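You operate a simulated robot arm through the tools that you are given. There is no shell and no other tool.

You are at the controls of a simulated robot arm. One attempt, no reset.

TASK
Put a scoop of plaster and the blue-handled jug's water in the grey bucket.
Fine: use the green scoop; shut the bin after; scoop and jug go back. Set down upright: green scoop, blue-handled jug.
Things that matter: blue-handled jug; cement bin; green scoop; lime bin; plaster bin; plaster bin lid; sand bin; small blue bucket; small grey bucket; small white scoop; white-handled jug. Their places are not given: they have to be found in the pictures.

The check looks at the end state, three seconds after you hand in, the way a careful person would. Anything else that was tipped, shoved, dropped, spilled or broken makes it a failure.

THE ROBOT
A 6-joint arm with a two-finger parallel gripper, fixed in place. Base frame: the origin is at the foot of the arm, x ahead of it, y to its left, z up; the work surface is at about z = 740. Readings come in mm, degrees, newtons and seconds.
With the tool pointing down near the work surface it reaches from about 260 to 680 mm from the base axis. Its first joint turns from -66.0 to 66.0 degrees. Payload 2.9 kg.
The TCP is the grasp point between the finger pads, 30 mm short of the fingertips. In the tool frame z runs along the fingers and y along their closing line. Largest opening 110 mm; finger width 20, thickness 10; the body of the gripper, 48 by 112 mm, starts 55 mm behind the TCP.
Orientation is that of the tool frame in the base frame, as a unit quaternion [x, y, z, w]. With the fingers straight down and closing along the base's y, the tool's x points along the base's -x, its y along +y and its z along -z.

THE INTERFACE
- The arm moves only by the tool jog_arm. Its argument "deltas" is a list of rows, each an object of numbers (a shift or turn left out is 0, a gripper value left out holds the last): "tx", "ty", "tz": the shift along the tool's x, y, z in mm; "rx", "ry", "rz": the turn, a rotation vector about the tool's x, y, z in degrees; "claw": the gripper command, from -1 (shut) to 1 (fully open), values between in proportion. In form: [{"tx": .., "ty": .., "tz": .., "rx": .., "ry": .., "rz": .., "claw": ..}, ...]. A call has 1 to 20 rows; each row shifts and turns the commanded pose from where the row before left it, along the tool's axes as they then stand. Each row takes 0.2 s and may step no farther than 50 mm and 8.6 degrees from the row before; otherwise, or with a gripper value out of range, the whole call is refused. A pose out of reach is approached as far as the arm can. The call stops where the force on the tool passes 70 N (or 10 N more than at its start, if that is more) or the arm is blocked; 0.2 s more then pass. Each finger travels about 108 mm/s and halts on what it meets, pressing with about 21 N; the grip force reading is that of the motor and also rises with nothing between the fingers. The clock runs only during rows and for 0.2 s after the last one: add rows that do not move to give the fingers time. It gives the time, the measured TCP pose, the force on the tool (base axes), the opening and the grip force at its end, in the units of the frame above (readings bear some noise), with the torque about the TCP (base axes, N m) and any sound that the robot's microphone picked up, and new pictures: "show" is both (left out), scene, wrist or none.
- Cameras (640 x 400 px; columns grow to the right, rows downward): "scene" is fixed at [46.1, 416.5, 1380.6]; the picture's right is [-0.96, -0.28, 0.00], its down [-0.17, 0.58, -0.80] and it looks along [0.22, -0.77, -0.60] (base axes); focal length 239 px, centre (320, 200). "wrist" rides on the gripper at [72, 17, -103] in the tool frame; the picture's right is [-0.23, 0.97, 0.00], its down [-0.76, -0.18, -0.62] and it looks along [-0.61, -0.14, 0.78] (tool axes); focal length 222 px, centre (320, 200).
- measure_at(camera, pixels): there is no depth. For up to 12 entries [column, row, z] of the newest picture of that camera ("zoom" is the newest enlarged one), the place [x, y] in the base frame at which the ray of that pixel passes the height z, good to about 2 mm. The clock stands still meanwhile.
- enlarge(camera, box): a new picture of the part [left, top, right, bottom] of that camera's present view, enlarged. The clock stands still meanwhile.
- close_job(): hands the job in; it is judged then, once.

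Leave the gripper open and the arm clear of the work at the hand-in unless told otherwise.

The tools are called after ">>>" as name(argument=value, ...) on one line, values as JSON. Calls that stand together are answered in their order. jog_arm: Moves the arm, as the interface text tells. Its arguments: {"type":"object","properties":{"deltas":{"type":"array"},"show":{"type":"string","enum":["both","scene","wrist","none"]}},"required":["deltas"]} The other tools are called the same way: measure_at (camera, pixels) gives the place at which the rays of pixels pass given heights; enlarge (camera, box) takes an enlarged picture of a part of a camera's view; close_job () hands the job in.

At the start:

```text
time_s: 0.0
eef_pos: [432.4, -149.7, 1222.2]
tool_rot: [0.001, 1.0, 0.0, 0.0]
force: [0.2, 0.1, -0.9]
moment: [0.02, 0.0, 0.01]
finger_gap: 109.8
gripper_force: 0.0
```

scene: 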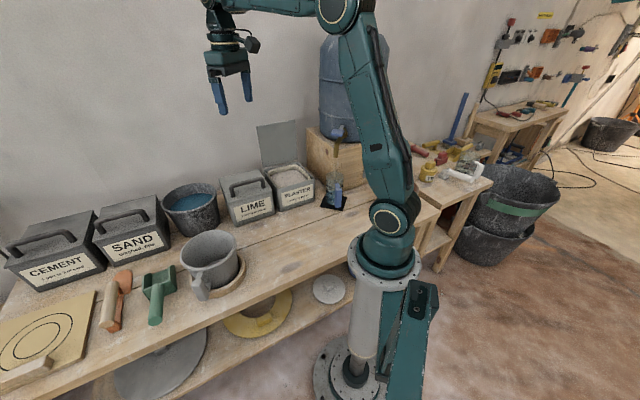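
wrist: 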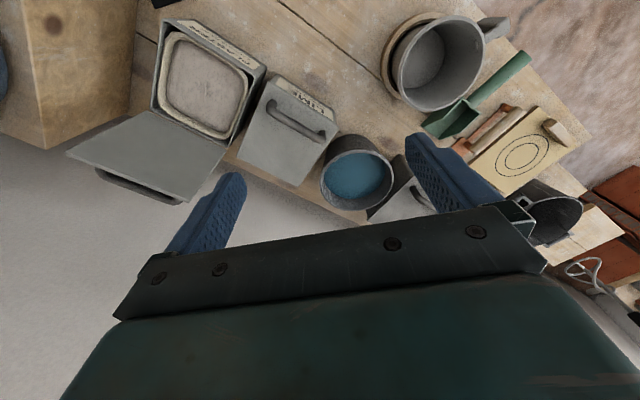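

I see bins along the back of the bench, with the plaster bin open near (290,185), the green scoop near (158,295) and a grey vessel near (210,260). I will enlarge parts of both views to identify everything.

>>> enlarge(camera="scene", box=[220, 100, 380, 220])

>>> enlarge(camera="scene", box=[80, 170, 260, 340])

>>> enlarge(camera="wrist", box=[300, 0, 640, 220])

>>> enlarge(camera="scene", box=[360, 80, 640, 280])

```text
3.33 times, centred on (300, 160) of scene
```

zoom: 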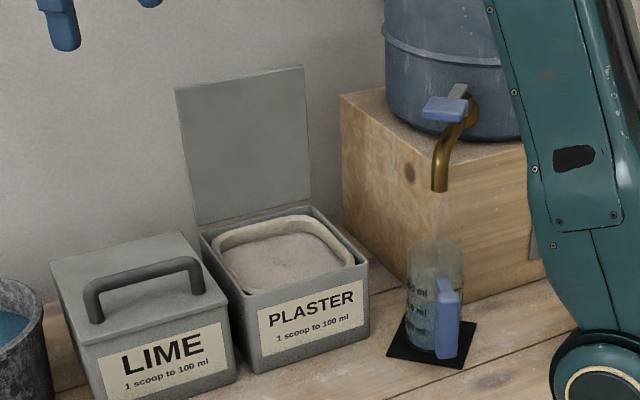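

```text
2.35 times, centred on (170, 255) of scene
```

zoom: 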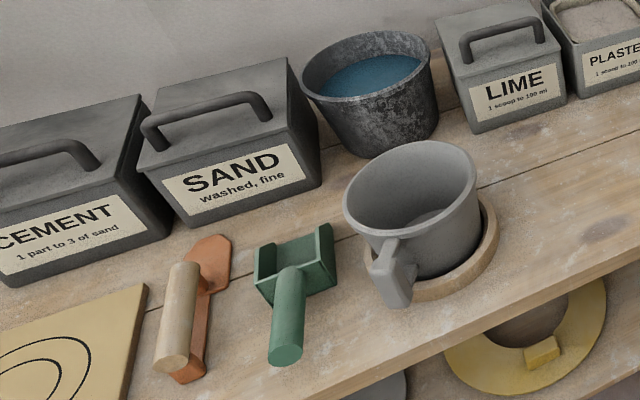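

```text
1.82 times, centred on (470, 110) of wrist
```

zoom: 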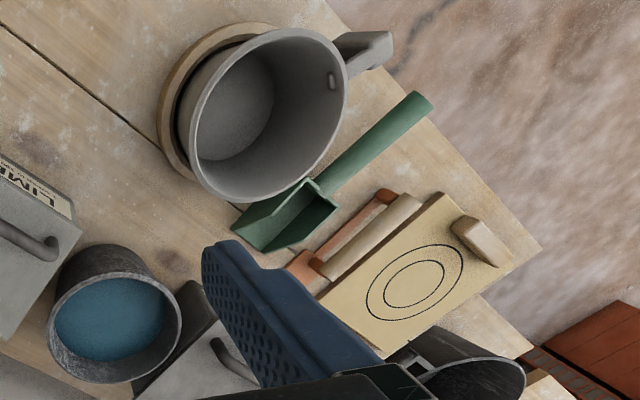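

```text
2.00 times, centred on (500, 180) of scene
```

zoom: 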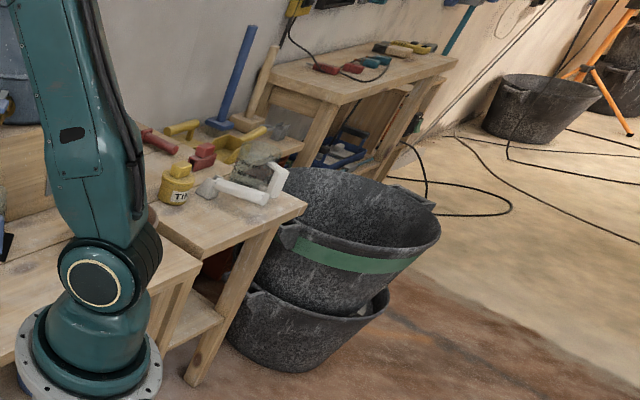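

The blue-handled clear jug stands under the tap near (336,190), and the grey bucket sits in a wooden ring at (210,260). I need a closer look at each, and at the side table.

>>> enlarge(camera="scene", box=[305, 140, 369, 220])

>>> enlarge(camera="scene", box=[410, 120, 510, 200])

>>> enlarge(camera="scene", box=[170, 215, 260, 310])

>>> enlarge(camera="scene", box=[130, 250, 190, 335])

>>> enlarge(camera="wrist", box=[60, 0, 340, 210])

```text
5.00 times, centred on (337, 180) of scene
```

zoom: 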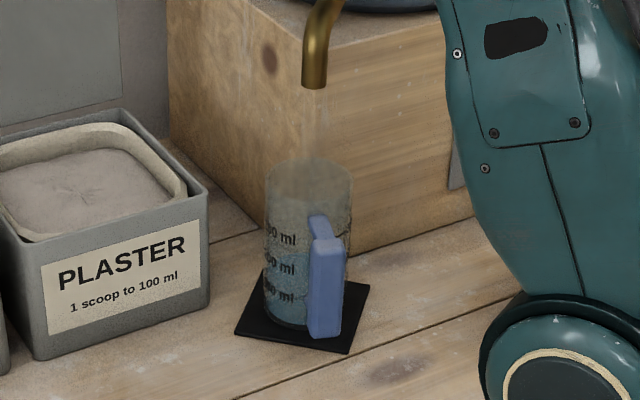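

```text
5.00 times, centred on (460, 160) of scene
```

zoom: 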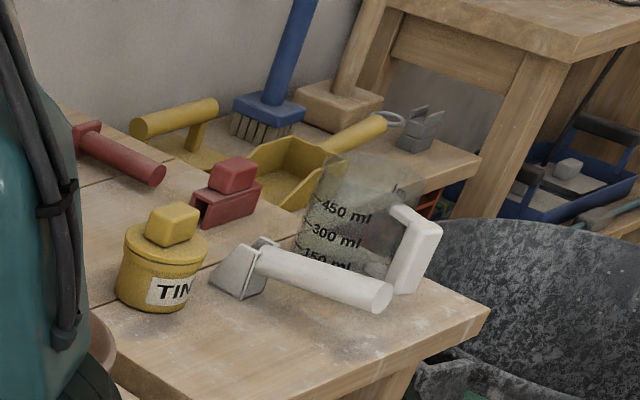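

```text
4.21 times, centred on (215, 262) of scene
```

zoom: 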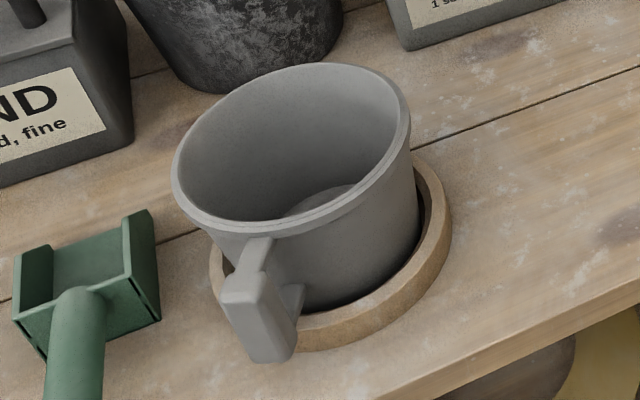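

```text
4.71 times, centred on (160, 292) of scene
```

zoom: 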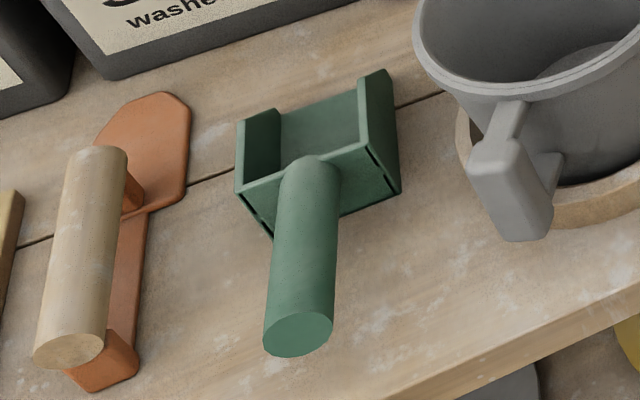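

```text
1.90 times, centred on (200, 105) of wrist
```

zoom: 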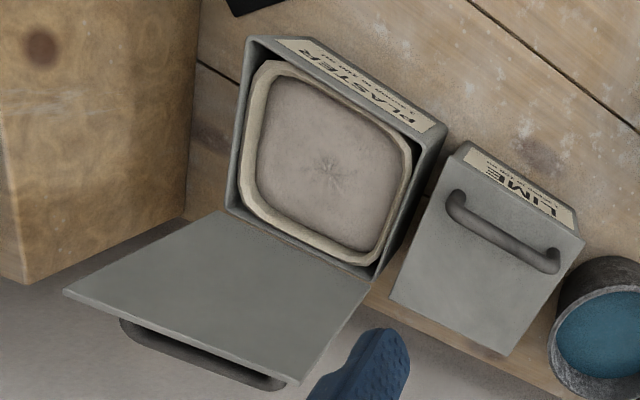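

Now I know what is where: the plaster bin is open with its lid leaning up behind it, and the distractors (white scoop, white-handled jug) are on a side table. Next I measure positions of the objects from the scene view at likely heights.

>>> measure_at(camera="scene", pixels=[[334, 207, 740], [322, 207, 740], [347, 209, 740], [276, 212, 740], [314, 199, 740], [233, 228, 740], [274, 215, 740], [220, 292, 740], [213, 295, 745], [155, 325, 760], [147, 275, 740], [175, 270, 760]])

>>> measure_at(camera="wrist", pixels=[[440, 62, 860], [157, 18, 860], [265, 70, 860], [155, 105, 860], [222, 145, 860], [68, 153, 990], [192, 203, 990], [480, 25, 840], [430, 130, 750], [470, 115, 760], [530, 55, 770], [356, 180, 860]])

```text
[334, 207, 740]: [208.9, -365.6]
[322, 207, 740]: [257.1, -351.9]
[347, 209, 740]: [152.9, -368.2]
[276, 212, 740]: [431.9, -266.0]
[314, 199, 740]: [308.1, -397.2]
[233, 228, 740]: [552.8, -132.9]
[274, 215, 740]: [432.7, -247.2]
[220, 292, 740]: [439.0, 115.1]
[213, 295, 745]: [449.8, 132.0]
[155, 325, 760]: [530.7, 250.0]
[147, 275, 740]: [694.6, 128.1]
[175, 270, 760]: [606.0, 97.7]
```

```text
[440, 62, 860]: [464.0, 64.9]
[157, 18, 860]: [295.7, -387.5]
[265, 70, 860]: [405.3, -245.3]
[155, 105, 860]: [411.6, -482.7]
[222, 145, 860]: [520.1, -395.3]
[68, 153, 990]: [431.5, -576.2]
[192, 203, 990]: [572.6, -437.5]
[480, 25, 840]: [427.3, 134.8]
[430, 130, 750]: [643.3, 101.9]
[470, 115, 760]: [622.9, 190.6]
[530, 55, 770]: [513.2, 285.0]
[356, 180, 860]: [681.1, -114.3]
```

The objects form an arc around the base, but single-view heights are guesses. I'll move the open gripper over the bucket area at a safe height towards the left, to about (388, 259, 969), to get a close wrist view of the green scoop and the bucket.

>>> jog_arm(deltas=[{"tx": 4.4, "ty": 40.9, "tz": 25.3}, {"tx": 4.4, "ty": 40.9, "tz": 25.3}, {"tx": 4.4, "ty": 40.9, "tz": 25.3}, {"tx": 4.4, "ty": 40.9, "tz": 25.3}, {"tx": 4.4, "ty": 40.9, "tz": 25.3}, {"tx": 4.4, "ty": 40.9, "tz": 25.3}, {"tx": 4.4, "ty": 40.9, "tz": 25.3}, {"tx": 4.4, "ty": 40.9, "tz": 25.3}, {"tx": 4.4, "ty": 40.9, "tz": 25.3}, {"tx": 4.4, "ty": 40.9, "tz": 25.3}, {}], show="both")

```text
time_s: 2.4
eef_pos: [387.3, 260.2, 966.6]
tool_rot: [0.0, 1.0, 0.001, 0.0]
force: [-0.7, -0.1, -0.4]
moment: [-0.01, -0.02, 0.02]
finger_gap: 110.2
gripper_force: 0.0
```

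scene: 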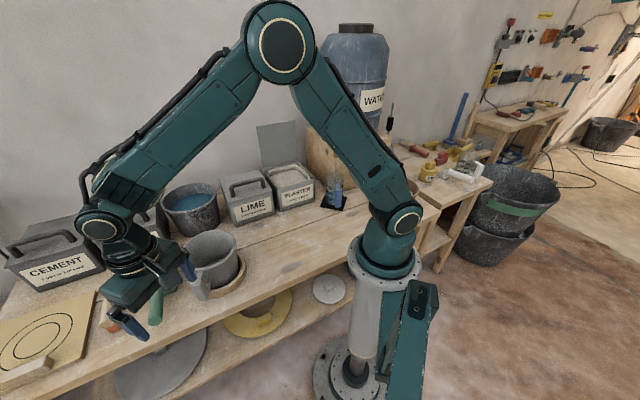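
wrist: 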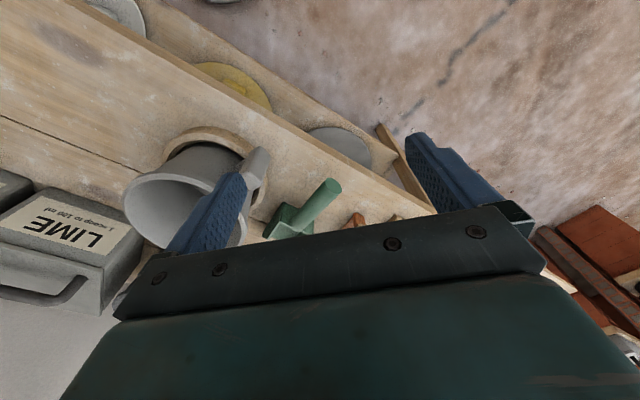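

The scoop now shows at about (305,210) but is partly hidden behind the gripper. I'll shift outward 100 mm and up 40 mm, and turn the tool to see it whole.

>>> jog_arm(deltas=[{"tx": -35, "tz": -14}, {"tx": -35, "tz": -13}, {"tx": -30, "tz": -13}, {"ty": 15}, {}], show="both")

```text
time_s: 3.6
eef_pos: [488.1, 273.5, 1009.7]
tool_rot: [0.0, 1.0, 0.0, 0.0]
force: [0.1, 0.8, -0.5]
moment: [0.0, 0.02, 0.02]
finger_gap: 109.8
gripper_force: 0.1
```

scene: 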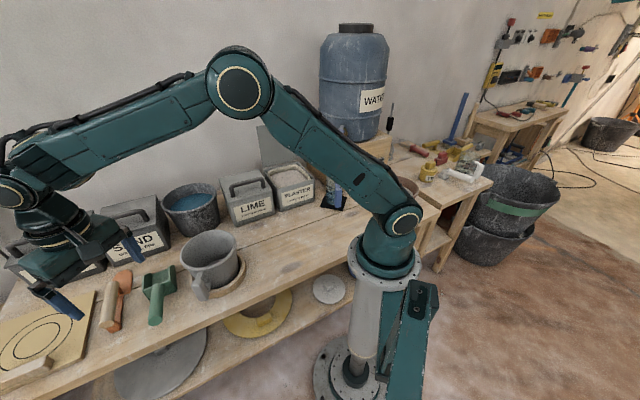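
wrist: 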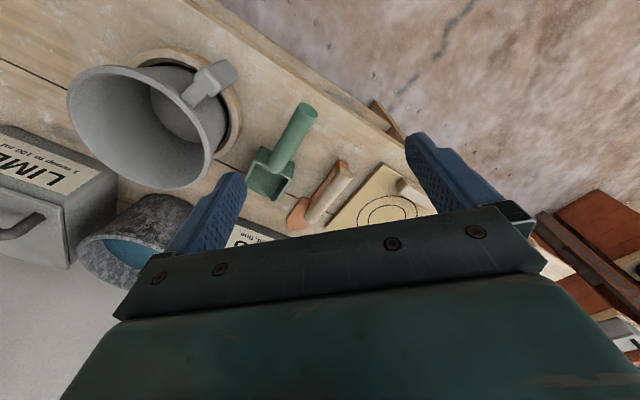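

Now the scoop and bucket are both in clear view. I'll enlarge around them.

>>> enlarge(camera="wrist", box=[230, 90, 350, 215])

>>> enlarge(camera="wrist", box=[60, 30, 260, 200])

```text
3.20 times, centred on (290, 152) of wrist
```

zoom: 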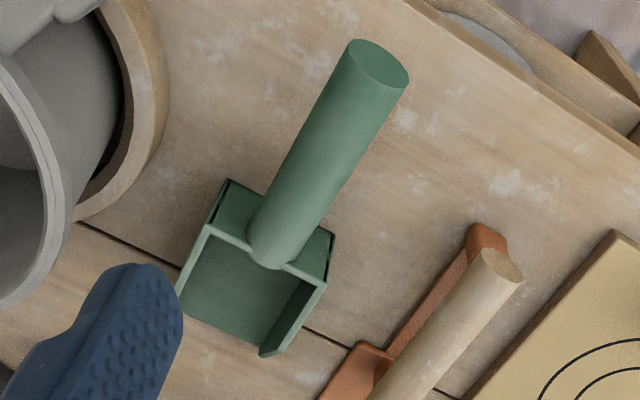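

```text
2.35 times, centred on (160, 115) of wrist
```

zoom: 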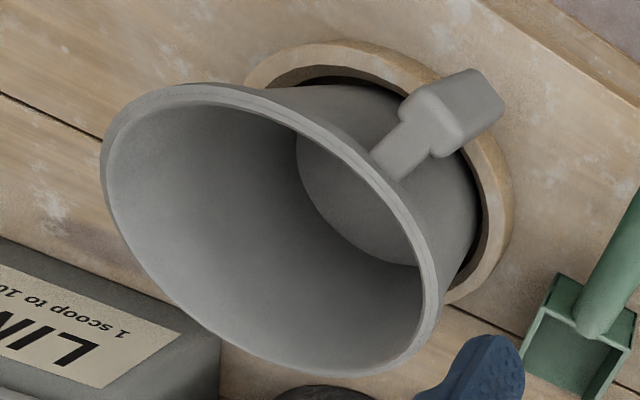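

I'll triangulate the scoop handle's end and base and the bucket rim, using the same features in both views at two heights.

>>> measure_at(camera="wrist", pixels=[[308.1, 109.8, 740], [308.1, 109.8, 820], [275, 172.5, 740], [275, 172.5, 820], [261.3, 145.8, 740], [261.3, 145.8, 800], [294, 162, 740], [294, 162, 800], [245.5, 180.5, 740], [245.5, 180.5, 800], [273, 200, 740], [273, 200, 800]])

>>> measure_at(camera="scene", pixels=[[155.3, 320.7, 740], [155.3, 320.7, 820], [158, 287, 740], [158, 287, 820], [142.5, 276, 740], [142.5, 276, 800], [177, 291.5, 740], [177, 291.5, 800], [146.6, 292.5, 740], [146.6, 292.5, 800]])

>>> enlarge(camera="scene", box=[130, 255, 190, 335])

```text
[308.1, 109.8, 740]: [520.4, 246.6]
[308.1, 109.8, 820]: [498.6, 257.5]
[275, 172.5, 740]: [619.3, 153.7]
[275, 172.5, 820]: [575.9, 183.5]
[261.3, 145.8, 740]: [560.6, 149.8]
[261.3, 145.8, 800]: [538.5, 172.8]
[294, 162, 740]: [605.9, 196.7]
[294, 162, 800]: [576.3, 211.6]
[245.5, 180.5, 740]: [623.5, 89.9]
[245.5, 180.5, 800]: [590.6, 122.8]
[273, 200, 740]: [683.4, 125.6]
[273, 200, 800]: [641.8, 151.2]
```

```text
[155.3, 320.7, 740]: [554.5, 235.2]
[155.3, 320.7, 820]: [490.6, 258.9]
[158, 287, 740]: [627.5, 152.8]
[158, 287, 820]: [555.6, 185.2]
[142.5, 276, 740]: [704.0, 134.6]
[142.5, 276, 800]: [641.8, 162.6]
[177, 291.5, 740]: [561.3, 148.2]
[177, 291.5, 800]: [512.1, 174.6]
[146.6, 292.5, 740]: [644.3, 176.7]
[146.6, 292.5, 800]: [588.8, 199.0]
```

```text
5.00 times, centred on (160, 295) of scene
```

zoom: 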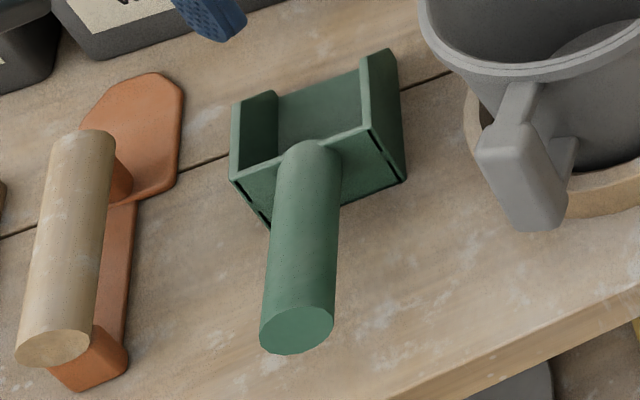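

The scoop's handle runs from about (607,162,763) at the box up to (503,255,805) at its end, so its mouth faces azimuth about -43°. Next I'll turn the tool by 43.5° to match that direction and carry it across to around (340,-230,1060) for a close look at the plaster bin, its lid and the jug.

>>> jog_arm(deltas=[{"rz": 7.25}, {"rz": 7.25}, {"rz": 7.25}, {"rz": 7.25}, {"rz": 7.25}, {"rz": 7.25}, {"tx": -21.7, "ty": -42.4, "tz": -4.5}, {"tx": -21.7, "ty": -42.4, "tz": -4.5}, {"tx": -21.7, "ty": -42.4, "tz": -4.5}, {"tx": -21.7, "ty": -42.4, "tz": -4.5}, {"tx": -21.7, "ty": -42.4, "tz": -4.5}, {"tx": -21.7, "ty": -42.4, "tz": -4.5}, {"tx": -21.7, "ty": -42.4, "tz": -4.5}, {"tx": -21.7, "ty": -42.4, "tz": -4.5}, {"tx": -21.7, "ty": -42.4, "tz": -4.5}, {"tx": -21.7, "ty": -42.4, "tz": -4.5}, {"tx": -21.7, "ty": -42.4, "tz": -4.5}, {}], show="both")

```text
time_s: 7.4
eef_pos: [343.6, -227.8, 1061.1]
tool_rot: [0.37, 0.929, 0.0, 0.0]
force: [-1.3, -0.8, -1.2]
moment: [-0.04, 0.01, 0.02]
finger_gap: 110.0
gripper_force: 0.0
```

scene: 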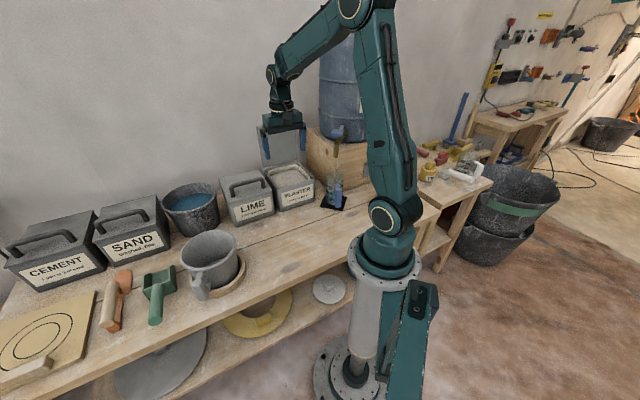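
wrist: 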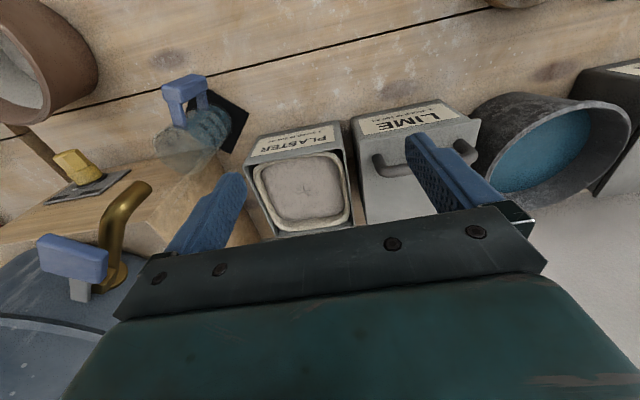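

Very good view: jug near (200,125) on the black mat, tap at (120,220), plaster bin at (300,180). I'll enlarge these and measure.

>>> enlarge(camera="wrist", box=[130, 60, 260, 190])

>>> enlarge(camera="wrist", box=[230, 100, 380, 240])

>>> enlarge(camera="scene", box=[250, 110, 360, 215])

```text
3.08 times, centred on (195, 125) of wrist
```

zoom: 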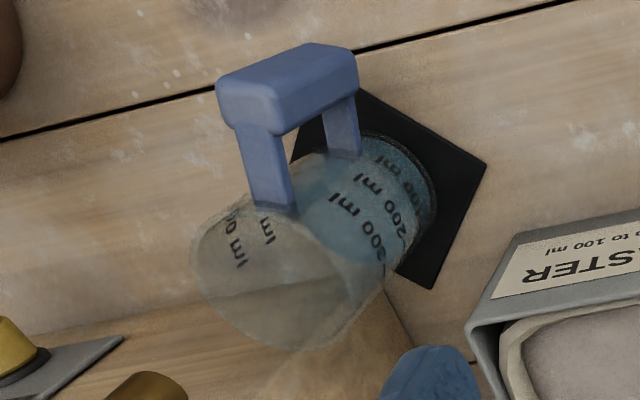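

```text
2.86 times, centred on (305, 170) of wrist
```

zoom: 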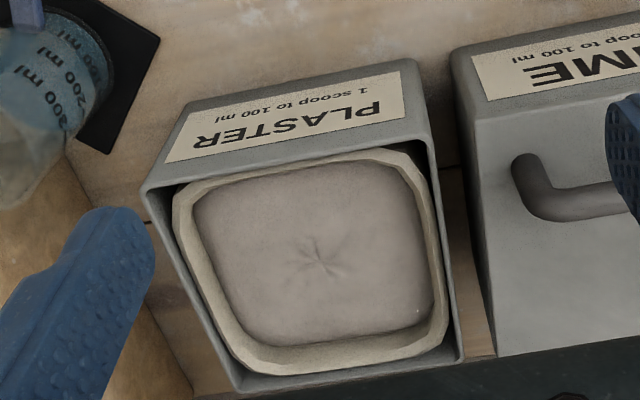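

```text
3.81 times, centred on (305, 162) of scene
```

zoom: 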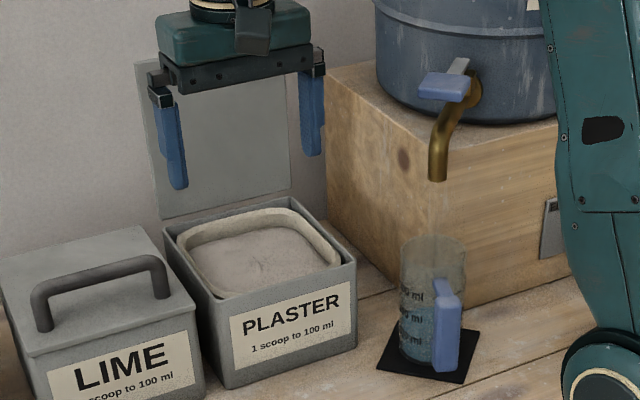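

The jug has its handle towards the robot and the tap outlet above it. I'll triangulate the jug rim, handle, mat, tap outlet and plaster bin corners from both cameras.

>>> measure_at(camera="wrist", pixels=[[171.6, 90.9, 740], [171.6, 90.9, 860], [201.5, 84.4, 740], [201.5, 84.4, 860], [183, 149.7, 740], [183, 149.7, 860], [148, 186, 900], [148, 186, 1000], [209, 89, 740], [248.8, 114, 740], [230, 154, 740], [186.5, 112.5, 740]])

>>> measure_at(camera="scene", pixels=[[337.3, 184.8, 740], [337.3, 184.8, 860], [337.8, 205.3, 740], [337.8, 205.3, 860], [334.7, 175.1, 740], [334.7, 175.1, 860], [335.7, 156.2, 900], [335.7, 156.2, 1000], [320, 206.6, 740], [342.6, 210.4, 740], [347, 197, 740], [325.4, 194, 740]])

```text
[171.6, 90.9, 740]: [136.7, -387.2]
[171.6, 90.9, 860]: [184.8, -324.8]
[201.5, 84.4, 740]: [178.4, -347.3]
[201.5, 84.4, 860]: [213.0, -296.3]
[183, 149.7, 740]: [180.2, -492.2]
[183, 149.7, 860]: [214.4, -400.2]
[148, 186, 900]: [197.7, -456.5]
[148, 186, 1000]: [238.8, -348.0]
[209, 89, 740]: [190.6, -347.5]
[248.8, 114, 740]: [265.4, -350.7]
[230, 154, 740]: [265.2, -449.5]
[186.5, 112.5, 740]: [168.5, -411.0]
```

```text
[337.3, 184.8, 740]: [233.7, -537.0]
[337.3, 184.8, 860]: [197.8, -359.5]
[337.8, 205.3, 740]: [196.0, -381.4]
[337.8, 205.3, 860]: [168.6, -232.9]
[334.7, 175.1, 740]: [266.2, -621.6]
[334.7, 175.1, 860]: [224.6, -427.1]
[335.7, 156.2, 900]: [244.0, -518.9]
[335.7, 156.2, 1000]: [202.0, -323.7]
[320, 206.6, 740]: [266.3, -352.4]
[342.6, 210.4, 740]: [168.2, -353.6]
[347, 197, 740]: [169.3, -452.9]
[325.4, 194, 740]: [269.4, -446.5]
```

The mat is a 98 mm square centred near (218,-402), with the jug rim at z about 866 and the tap outlet at about (220,-403,956). Now I triangulate the plaster bin's corners, plaster surface and lid.

>>> measure_at(camera="wrist", pixels=[[244.2, 166.5, 820], [244.2, 166.5, 880], [343.5, 150.1, 820], [343.5, 150.1, 880], [354.7, 225.2, 820], [354.7, 225.2, 880], [277, 237, 820], [277, 237, 880], [259.5, 139.2, 740], [337.5, 121, 740], [305, 193, 820], [305, 193, 860]])

>>> measure_at(camera="scene", pixels=[[314.7, 178.5, 820], [314.7, 178.5, 880], [278.2, 187.7, 820], [278.2, 187.7, 880], [263.8, 169.3, 820], [263.8, 169.3, 880], [302.4, 162, 820], [302.4, 162, 880], [290, 178, 820], [290, 178, 860], [257, 125, 980], [297, 120, 980]])

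```text
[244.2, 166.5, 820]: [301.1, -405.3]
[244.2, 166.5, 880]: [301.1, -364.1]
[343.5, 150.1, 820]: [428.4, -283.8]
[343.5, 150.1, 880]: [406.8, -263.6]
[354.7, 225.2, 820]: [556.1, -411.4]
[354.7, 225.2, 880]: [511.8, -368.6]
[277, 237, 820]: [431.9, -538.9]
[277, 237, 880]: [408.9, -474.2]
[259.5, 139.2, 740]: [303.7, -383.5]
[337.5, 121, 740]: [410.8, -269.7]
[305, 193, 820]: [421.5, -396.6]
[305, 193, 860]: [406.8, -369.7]
```

```text
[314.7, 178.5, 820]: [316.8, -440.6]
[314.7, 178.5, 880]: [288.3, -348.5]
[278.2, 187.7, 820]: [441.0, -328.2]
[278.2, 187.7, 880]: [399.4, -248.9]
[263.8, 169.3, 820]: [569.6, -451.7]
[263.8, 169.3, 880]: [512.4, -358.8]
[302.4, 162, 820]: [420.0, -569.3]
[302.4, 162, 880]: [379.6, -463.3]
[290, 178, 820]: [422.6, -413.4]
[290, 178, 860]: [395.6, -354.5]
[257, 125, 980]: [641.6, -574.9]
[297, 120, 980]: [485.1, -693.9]
```

Reading: bin rim at z≈855, front top corners near (301,-385) and (414,-273), plaster surface around z≈838 centred near (413,-385). The bin's axis points at azimuth about -43.5°, the same as the scoop's mouth, and the lid stands upright at the back. Now I go back above the scoop with this yaw for a closer look before grasping.

>>> jog_arm(deltas=[{"tx": 21.17, "ty": 41.76, "tz": 5.55}, {"tx": 21.17, "ty": 41.76, "tz": 5.55}, {"tx": 21.17, "ty": 41.76, "tz": 5.55}, {"tx": 21.17, "ty": 41.76, "tz": 5.55}, {"tx": 21.17, "ty": 41.76, "tz": 5.55}, {"tx": 21.17, "ty": 41.76, "tz": 5.55}, {"tx": 21.17, "ty": 41.76, "tz": 5.55}, {"tx": 21.17, "ty": 41.76, "tz": 5.55}, {"tx": 21.17, "ty": 41.76, "tz": 5.55}, {"tx": 21.17, "ty": 41.76, "tz": 5.55}, {"tx": 21.17, "ty": 41.76, "tz": 5.55}, {}, {}], show="both")

```text
time_s: 10.2
eef_pos: [487.9, 267.2, 998.5]
tool_rot: [0.371, 0.929, 0.0, 0.0]
force: [0.5, -0.6, 0.0]
moment: [0.0, 0.01, 0.02]
finger_gap: 109.8
gripper_force: 0.1
```

scene: 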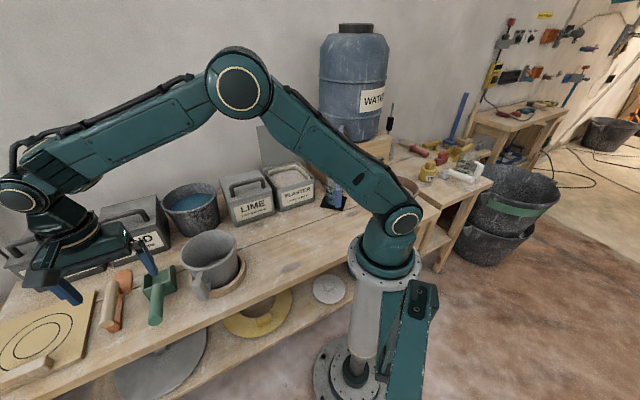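
wrist: 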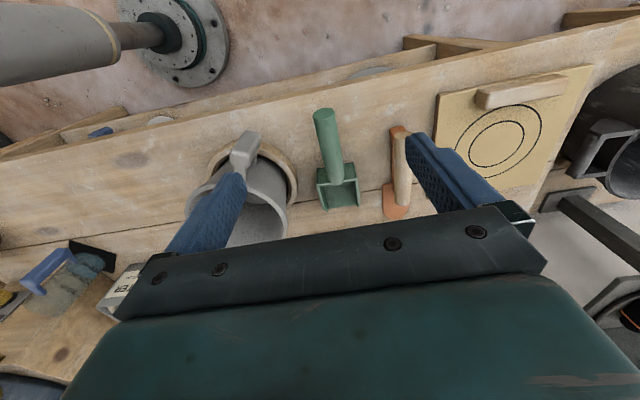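

The scoop is centred at (330,165) and well aligned. I'll enlarge it and triangulate again from this view.

>>> enlarge(camera="wrist", box=[280, 95, 420, 220])

>>> enlarge(camera="wrist", box=[170, 110, 330, 240])

```text
3.20 times, centred on (350, 158) of wrist
```

zoom: 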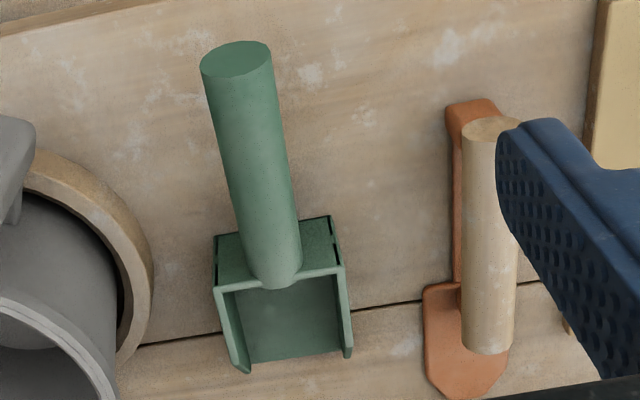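

```text
3.08 times, centred on (250, 175) of wrist
```

zoom: 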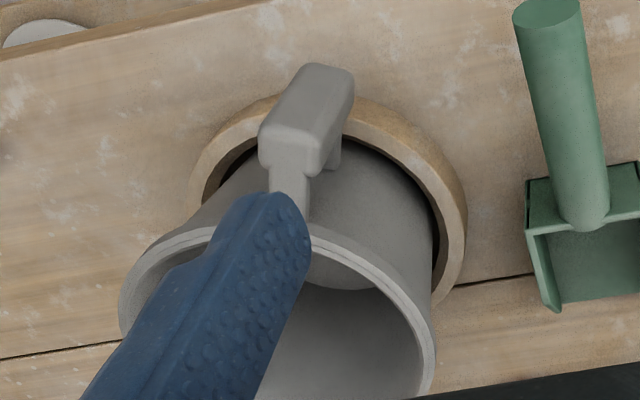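

Triangulating the scoop's box corners, handle end and the trowel's nearest edge from this view.

>>> measure_at(camera="wrist", pixels=[[316.6, 168.9, 742], [353.1, 162.7, 742], [316.6, 185.5, 775], [356.9, 178.9, 775], [328.8, 208.6, 744], [357.8, 203.6, 744], [324.1, 114.3, 800], [324.1, 114.3, 810], [335, 184.6, 775], [391.3, 130, 760], [392, 185, 745], [340, 160, 780]])

>>> measure_at(camera="wrist", pixels=[[211, 203, 860], [211, 203, 880], [284, 235, 860], [284, 235, 880], [264, 135, 850], [235, 165, 840], [215, 150, 760], [298, 195, 760]])

>>> measure_at(camera="scene", pixels=[[180.5, 262, 860], [180.5, 262, 880], [237, 243, 860], [237, 243, 880], [208, 251, 860], [208, 251, 880], [222, 231, 870], [195, 273, 870]])

>>> enlarge(camera="scene", box=[170, 220, 255, 310])

```text
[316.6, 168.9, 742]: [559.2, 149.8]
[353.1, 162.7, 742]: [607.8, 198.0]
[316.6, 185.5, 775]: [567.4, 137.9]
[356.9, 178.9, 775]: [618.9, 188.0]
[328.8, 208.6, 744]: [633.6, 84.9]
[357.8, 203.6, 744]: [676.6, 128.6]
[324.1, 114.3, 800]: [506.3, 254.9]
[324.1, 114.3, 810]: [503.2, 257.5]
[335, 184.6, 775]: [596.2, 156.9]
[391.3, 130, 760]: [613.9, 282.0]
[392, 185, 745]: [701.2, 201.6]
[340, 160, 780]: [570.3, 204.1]
```

```text
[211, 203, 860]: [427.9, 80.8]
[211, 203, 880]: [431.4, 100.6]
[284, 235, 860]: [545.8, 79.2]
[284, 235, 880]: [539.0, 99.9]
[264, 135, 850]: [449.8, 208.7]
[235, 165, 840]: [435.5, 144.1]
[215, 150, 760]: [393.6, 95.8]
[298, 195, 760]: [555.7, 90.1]
```

```text
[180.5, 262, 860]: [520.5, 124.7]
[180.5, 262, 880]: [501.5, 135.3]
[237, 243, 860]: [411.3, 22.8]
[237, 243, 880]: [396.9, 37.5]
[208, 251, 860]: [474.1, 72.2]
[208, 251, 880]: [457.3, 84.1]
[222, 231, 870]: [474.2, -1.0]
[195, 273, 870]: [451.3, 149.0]
```

```text
4.44 times, centred on (212, 265) of scene
```

zoom: 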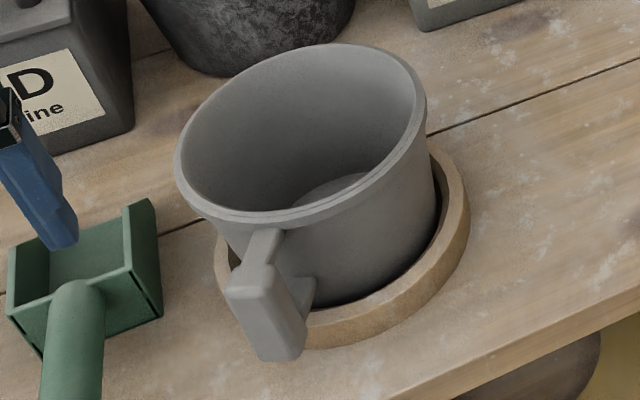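

I also want the scoop's top edges from the fixed view, so I'll measure its four top corners and the bucket's rim points there.

>>> measure_at(camera="scene", pixels=[[151, 273.4, 780], [174, 264.6, 780], [142.4, 291, 780], [169.2, 280.4, 780], [177.6, 290, 742], [149.6, 300.6, 742]])

>>> measure_at(camera="zoom", pixels=[[175, 155, 870], [428, 105, 870], [300, 130, 870], [340, 44, 870], [255, 222, 870], [270, 357, 770], [265, 240, 850], [215, 250, 760], [468, 200, 760]])

```text
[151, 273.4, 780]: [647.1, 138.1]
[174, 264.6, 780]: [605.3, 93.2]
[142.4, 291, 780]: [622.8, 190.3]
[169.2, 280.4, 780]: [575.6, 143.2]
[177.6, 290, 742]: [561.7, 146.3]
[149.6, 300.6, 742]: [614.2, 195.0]
```

```text
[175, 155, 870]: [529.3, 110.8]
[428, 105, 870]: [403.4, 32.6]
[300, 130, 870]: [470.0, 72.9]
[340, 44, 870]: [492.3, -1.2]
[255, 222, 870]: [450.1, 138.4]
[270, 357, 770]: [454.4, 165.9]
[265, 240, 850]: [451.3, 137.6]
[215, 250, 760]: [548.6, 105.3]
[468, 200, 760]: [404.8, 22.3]
```

The scoop box is about 68 mm wide and 45 mm high with its handle at azimuth about -45.5°, and the bucket rim is centred near (468,70) with about 146 mm diameter. Next: trim yaw by 2°, tilt the tool 20° so the wrist leans toward the base, narrow the gripper to about 60 mm and come down to 80 mm short of the handle grip point.

>>> jog_arm(deltas=[{"rz": 2, "claw": 0.1}, {"ry": -7}, {"ry": -7}, {"ry": -6}, {"tx": 7.3, "ty": 1.2, "tz": 38.7}, {"tx": 7.3, "ty": 1.2, "tz": 38.7}, {"tx": 7.4, "ty": 1.2, "tz": 38.6}, {}], show="both")

```text
time_s: 12.0
eef_pos: [504.9, 254.7, 881.9]
tool_rot: [0.382, 0.908, -0.067, 0.16]
force: [-0.9, 1.4, -0.7]
moment: [0.01, 0.0, 0.01]
finger_gap: 60.3
gripper_force: 0.0
```

scene: 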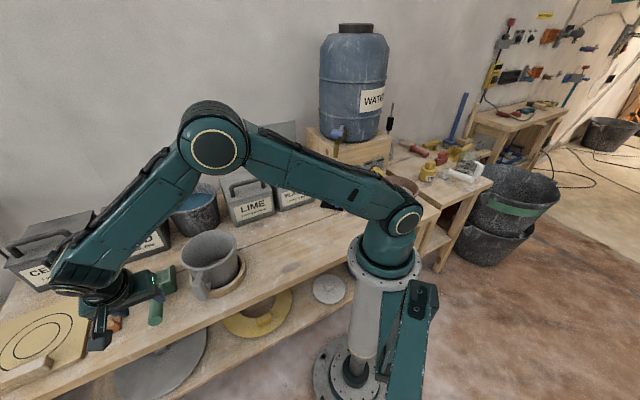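
wrist: 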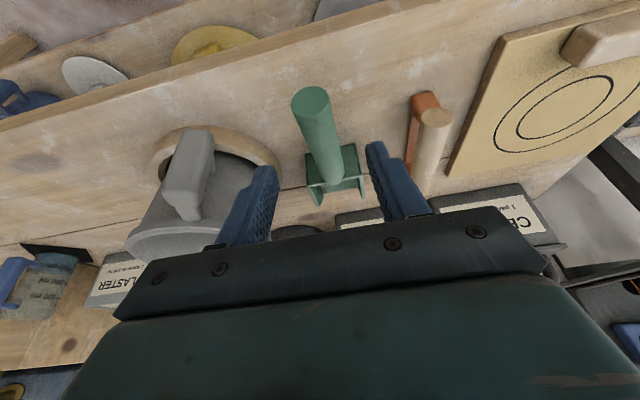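

The handle crosses the point straight ahead of the fingers (about (319,135)), so alignment looks right. A zoom of the scoop before going in.

>>> enlarge(camera="wrist", box=[265, 75, 385, 215])

>>> measure_at(camera="wrist", pixels=[[311, 98, 805], [311, 98, 798], [320, 135, 797], [320, 135, 790], [318, 205, 742], [363, 193, 742]])

```text
2.86 times, centred on (325, 145) of wrist
```

zoom: 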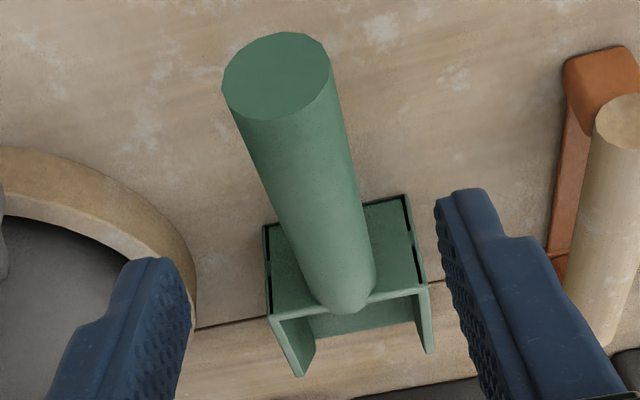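

```text
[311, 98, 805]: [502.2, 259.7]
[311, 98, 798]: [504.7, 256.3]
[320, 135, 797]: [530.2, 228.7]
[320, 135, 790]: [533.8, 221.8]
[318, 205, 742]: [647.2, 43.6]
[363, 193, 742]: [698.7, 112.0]
```

>>> measure_at(camera="wrist", pixels=[[323.3, 193.3, 744], [357.2, 187, 744], [319, 206.9, 788], [364.2, 198.5, 788], [307.5, 186.3, 788], [361.7, 175.4, 788], [305, 153.7, 742], [354.7, 143.6, 742], [307.5, 186.3, 780], [361.7, 175.4, 780]])

```text
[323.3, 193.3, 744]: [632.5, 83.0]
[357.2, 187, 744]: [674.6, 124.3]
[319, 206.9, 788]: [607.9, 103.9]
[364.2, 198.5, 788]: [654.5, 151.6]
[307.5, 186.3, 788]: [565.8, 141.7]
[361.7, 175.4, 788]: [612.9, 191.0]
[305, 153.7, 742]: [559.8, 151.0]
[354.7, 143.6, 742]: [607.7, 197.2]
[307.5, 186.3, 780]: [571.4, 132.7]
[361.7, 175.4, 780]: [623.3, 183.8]
```

The scoop's floor lip reaches about 98 mm from the back wall and the walls are about 46 mm high. The fingers straddle the handle; I go 83 mm along the tool axis and close on the handle.

>>> jog_arm(deltas=[{"tz": 28}, {"tz": 28}, {"tz": 27}, {}], show="wrist")

```text
time_s: 13.0
eef_pos: [525.5, 233.5, 804.0]
tool_rot: [0.381, 0.908, -0.067, 0.16]
force: [-0.7, 0.4, 0.1]
moment: [-0.03, -0.01, 0.01]
finger_gap: 60.4
gripper_force: 0.0
```

wrist: 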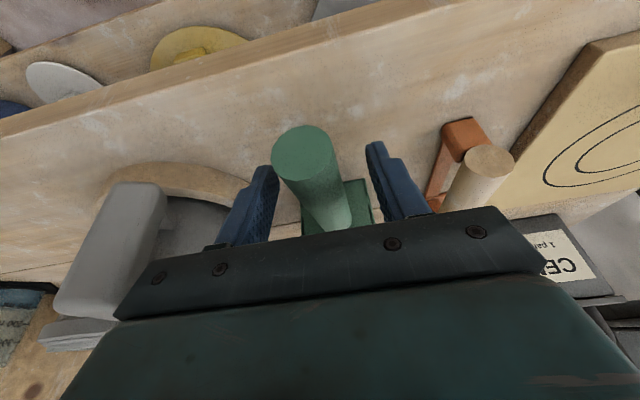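

The handle is centred between the pads and nothing is touching. Closing the gripper now.

>>> jog_arm(deltas=[{"claw": -1}, {"claw": -1}, {"claw": -1}, {"claw": -1}], show="wrist")

```text
time_s: 14.0
eef_pos: [524.9, 233.8, 803.7]
tool_rot: [0.38, 0.908, -0.067, 0.16]
force: [0.1, 0.4, -0.7]
moment: [0.13, 0.08, 0.0]
finger_gap: 29.4
gripper_force: 20.6
```

wrist: 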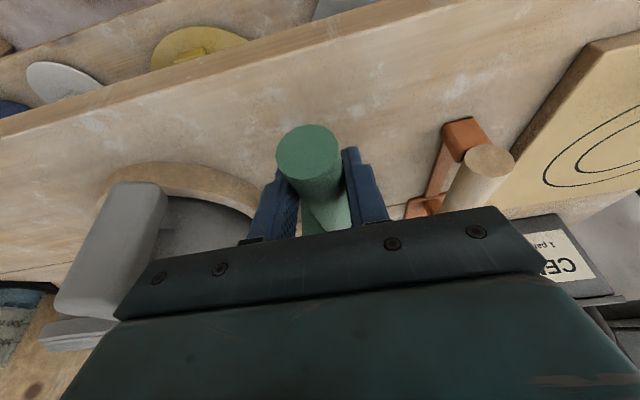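

The handle is held (gap 29.4 mm, 20.6 N). I'll lift straight up 60 mm slowly and check that the scoop follows without slipping.

>>> jog_arm(deltas=[{"tx": -3.4, "tz": -9.4}, {"tx": -6.8, "tz": -18.8}, {"tx": -10.3, "tz": -28.2}, {}], show="both")

```text
time_s: 15.0
eef_pos: [526.4, 234.1, 863.1]
tool_rot: [0.381, 0.908, -0.067, 0.16]
force: [-0.9, 0.0, -0.3]
moment: [0.0, -0.01, -0.01]
finger_gap: 0.0
gripper_force: 21.3
```

scene: 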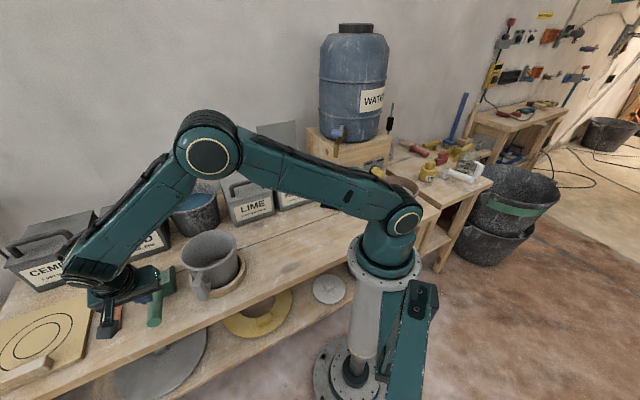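
wrist: 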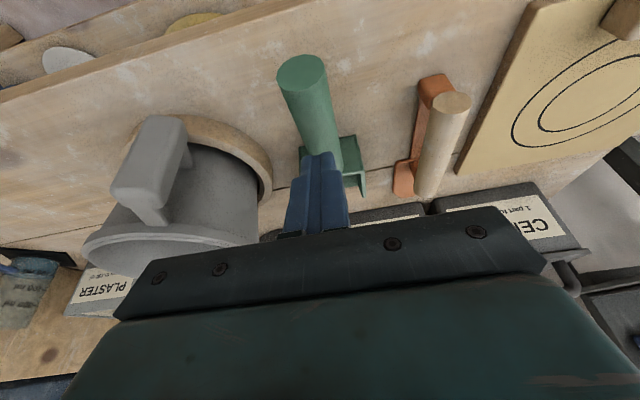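

The fingers are fully shut (gap 0): the handle slipped out and the scoop stayed on the bench. I need to check whether the scoop moved and grip deeper. Zooming both views.

>>> enlarge(camera="scene", box=[120, 250, 200, 340])

>>> enlarge(camera="wrist", box=[260, 40, 400, 210])

>>> measure_at(camera="wrist", pixels=[[301.5, 71.5, 780], [301.5, 71.5, 800]])

```text
4.44 times, centred on (160, 295) of scene
```

zoom: 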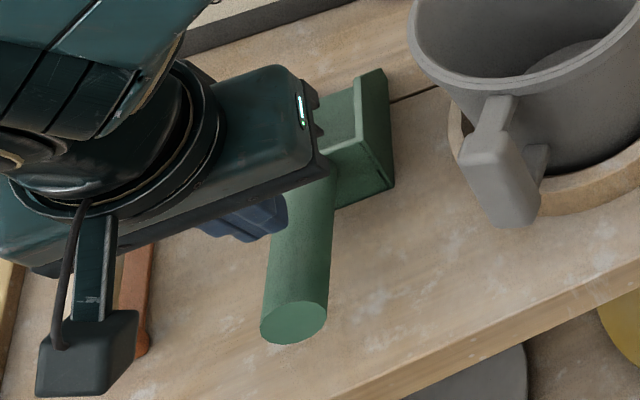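

```text
2.35 times, centred on (330, 125) of wrist
```

zoom: 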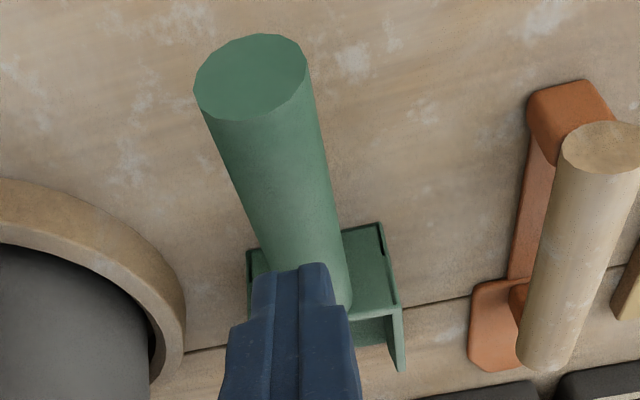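

```text
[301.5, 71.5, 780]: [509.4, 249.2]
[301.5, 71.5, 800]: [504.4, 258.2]
```

>>> measure_at(camera="scene", pixels=[[154.1, 322.7, 780], [154.1, 322.7, 800], [154.1, 322.7, 810]])

>>> measure_at(camera="zoom", pixels=[[265, 30, 740], [390, 226, 742], [252, 78, 790], [252, 78, 800], [345, 280, 788], [398, 305, 788]])

```text
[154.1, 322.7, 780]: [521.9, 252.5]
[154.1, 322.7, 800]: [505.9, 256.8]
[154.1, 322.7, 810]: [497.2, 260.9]
```

```text
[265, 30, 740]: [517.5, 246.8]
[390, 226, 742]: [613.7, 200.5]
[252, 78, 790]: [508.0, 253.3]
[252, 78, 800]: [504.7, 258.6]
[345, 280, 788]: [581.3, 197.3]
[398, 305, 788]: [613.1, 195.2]
```

Both views agree the handle end is at (505,257.5,800), so the scoop is still in its place. I'll measure further along the handle to get its direction and slope right for a deeper, better-aligned grip.

>>> measure_at(camera="zoom", pixels=[[303.5, 265, 780], [303.5, 265, 790], [280, 175, 785], [280, 175, 795], [252, 78, 798], [262, 262, 785], [345, 270, 785]])

>>> measure_at(camera="scene", pixels=[[156.5, 302, 785], [156.5, 302, 795]])

```text
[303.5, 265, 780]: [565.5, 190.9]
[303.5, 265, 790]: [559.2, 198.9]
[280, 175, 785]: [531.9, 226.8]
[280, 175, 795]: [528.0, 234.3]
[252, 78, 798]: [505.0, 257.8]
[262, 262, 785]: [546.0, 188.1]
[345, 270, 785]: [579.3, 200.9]
```

```text
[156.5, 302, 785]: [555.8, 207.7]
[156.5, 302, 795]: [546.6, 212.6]
```

The handle actually runs at azimuth about -47.5° with only about a 9° slope. A flatter tool angle will put more pad length along the handle, so I'll open to 60 mm, turn 2° in yaw, tilt to 52° from vertical, and back off to 90 mm short of a grip point 45 mm from the handle end.

>>> jog_arm(deltas=[{"rz": 2, "claw": 0.1}, {"ry": -8}, {"ry": -8}, {"ry": -8}, {"ry": -8}, {"tx": 23.6, "tz": -19.6}, {"tx": 23.6, "tz": -19.6}, {}], show="both")

```text
time_s: 16.8
eef_pos: [483.0, 279.2, 850.0]
tool_rot: [0.364, 0.822, -0.172, 0.403]
force: [0.3, -0.3, -0.1]
moment: [0.05, 0.02, -0.02]
finger_gap: 60.5
gripper_force: 0.1
```

scene: 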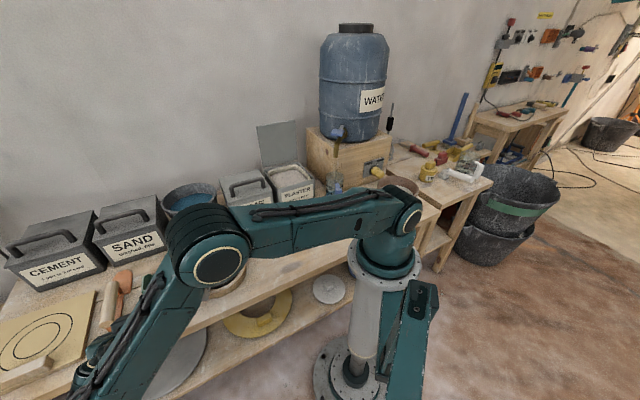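
wrist: 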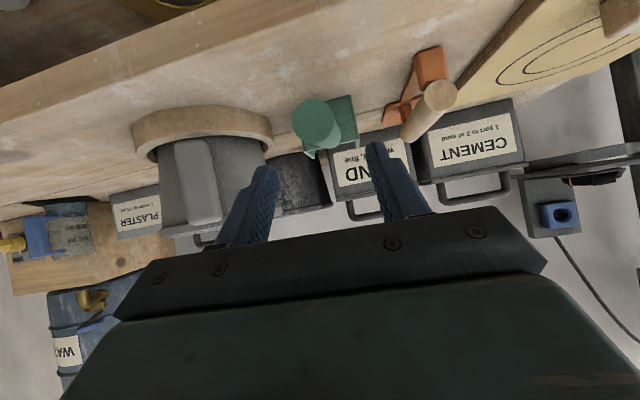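

The tool is now behind the handle end, which I see at (316,124) between the fingers. A quick measure to confirm alignment before going in.

>>> enlarge(camera="wrist", box=[250, 70, 390, 180])

>>> measure_at(camera="wrist", pixels=[[316, 123.5, 790], [316, 123.5, 800], [320, 130, 793]])

```text
3.64 times, centred on (320, 125) of wrist
```

zoom: 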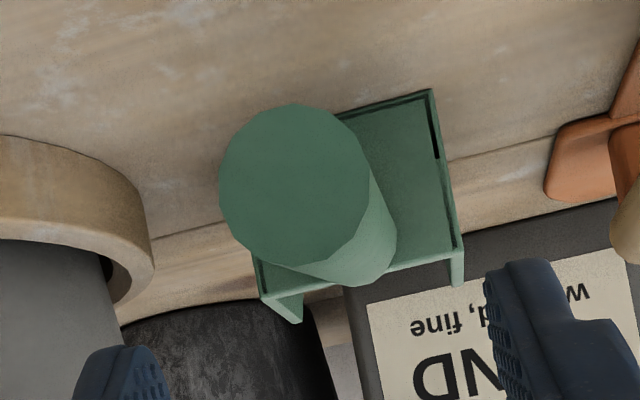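

```text
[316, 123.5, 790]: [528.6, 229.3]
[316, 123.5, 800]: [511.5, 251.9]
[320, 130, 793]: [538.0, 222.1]
```

Alignment holds: the point straight ahead lands on the handle axis at about (538,222,793). Advancing 88 mm with the fingers open to 60 mm.

>>> jog_arm(deltas=[{"tz": 30}, {"tz": 30}, {"tz": 28}, {}], show="both")

```text
time_s: 17.8
eef_pos: [530.4, 227.9, 796.1]
tool_rot: [0.364, 0.822, -0.171, 0.404]
force: [-0.7, -0.2, -0.6]
moment: [0.01, 0.0, 0.01]
finger_gap: 60.6
gripper_force: 0.2
```

scene: 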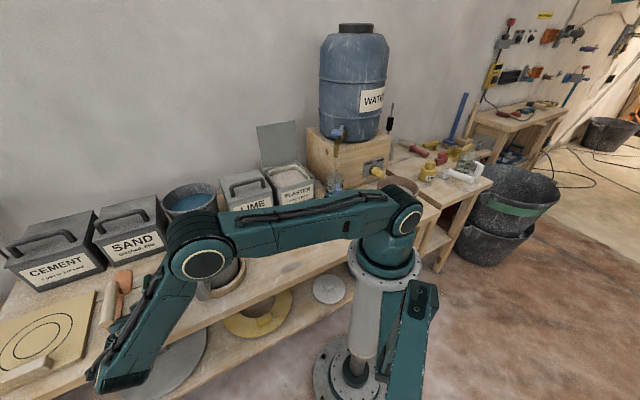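
wrist: 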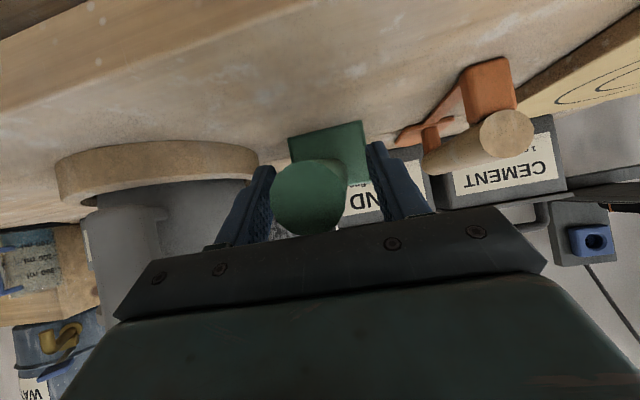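

The handle lies centrally between the pads with no contact forces. Closing the gripper.

>>> jog_arm(deltas=[{"claw": -1}, {"claw": -1}, {"claw": -1}, {"claw": -1}], show="wrist")

```text
time_s: 18.8
eef_pos: [530.2, 225.9, 796.6]
tool_rot: [0.364, 0.822, -0.172, 0.403]
force: [-0.1, 0.6, 0.7]
moment: [-0.06, 0.07, 0.0]
finger_gap: 29.7
gripper_force: 21.0
```

wrist: 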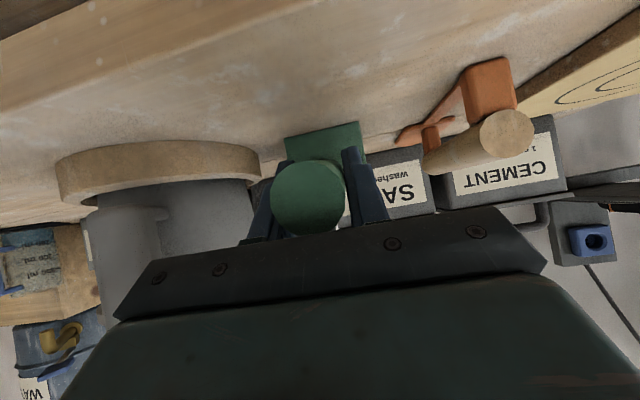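

Gripped at 29.7 mm, 21 N. I'll lift only 12 mm slowly and check the hold.

>>> jog_arm(deltas=[{"tx": -1.6, "tz": -1.2}, {"tx": -2.0, "tz": -1.5}, {"tx": -2.9, "tz": -2.3}, {"tx": -2.9, "tz": -2.3}, {}], show="wrist")

```text
time_s: 20.0
eef_pos: [529.8, 226.8, 808.8]
tool_rot: [0.364, 0.822, -0.172, 0.403]
force: [0.3, -0.4, -1.1]
moment: [0.1, 0.1, -0.02]
finger_gap: 29.8
gripper_force: 20.8
```

wrist: 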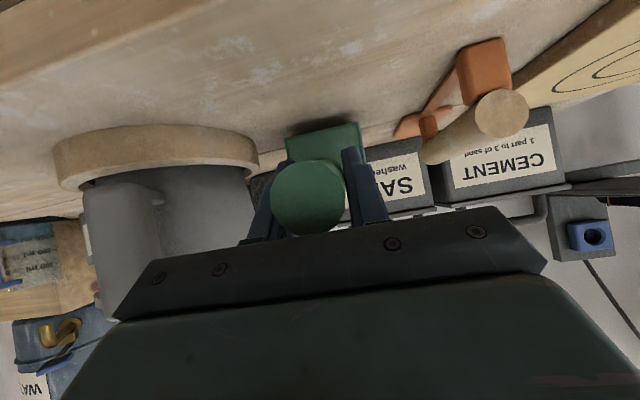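

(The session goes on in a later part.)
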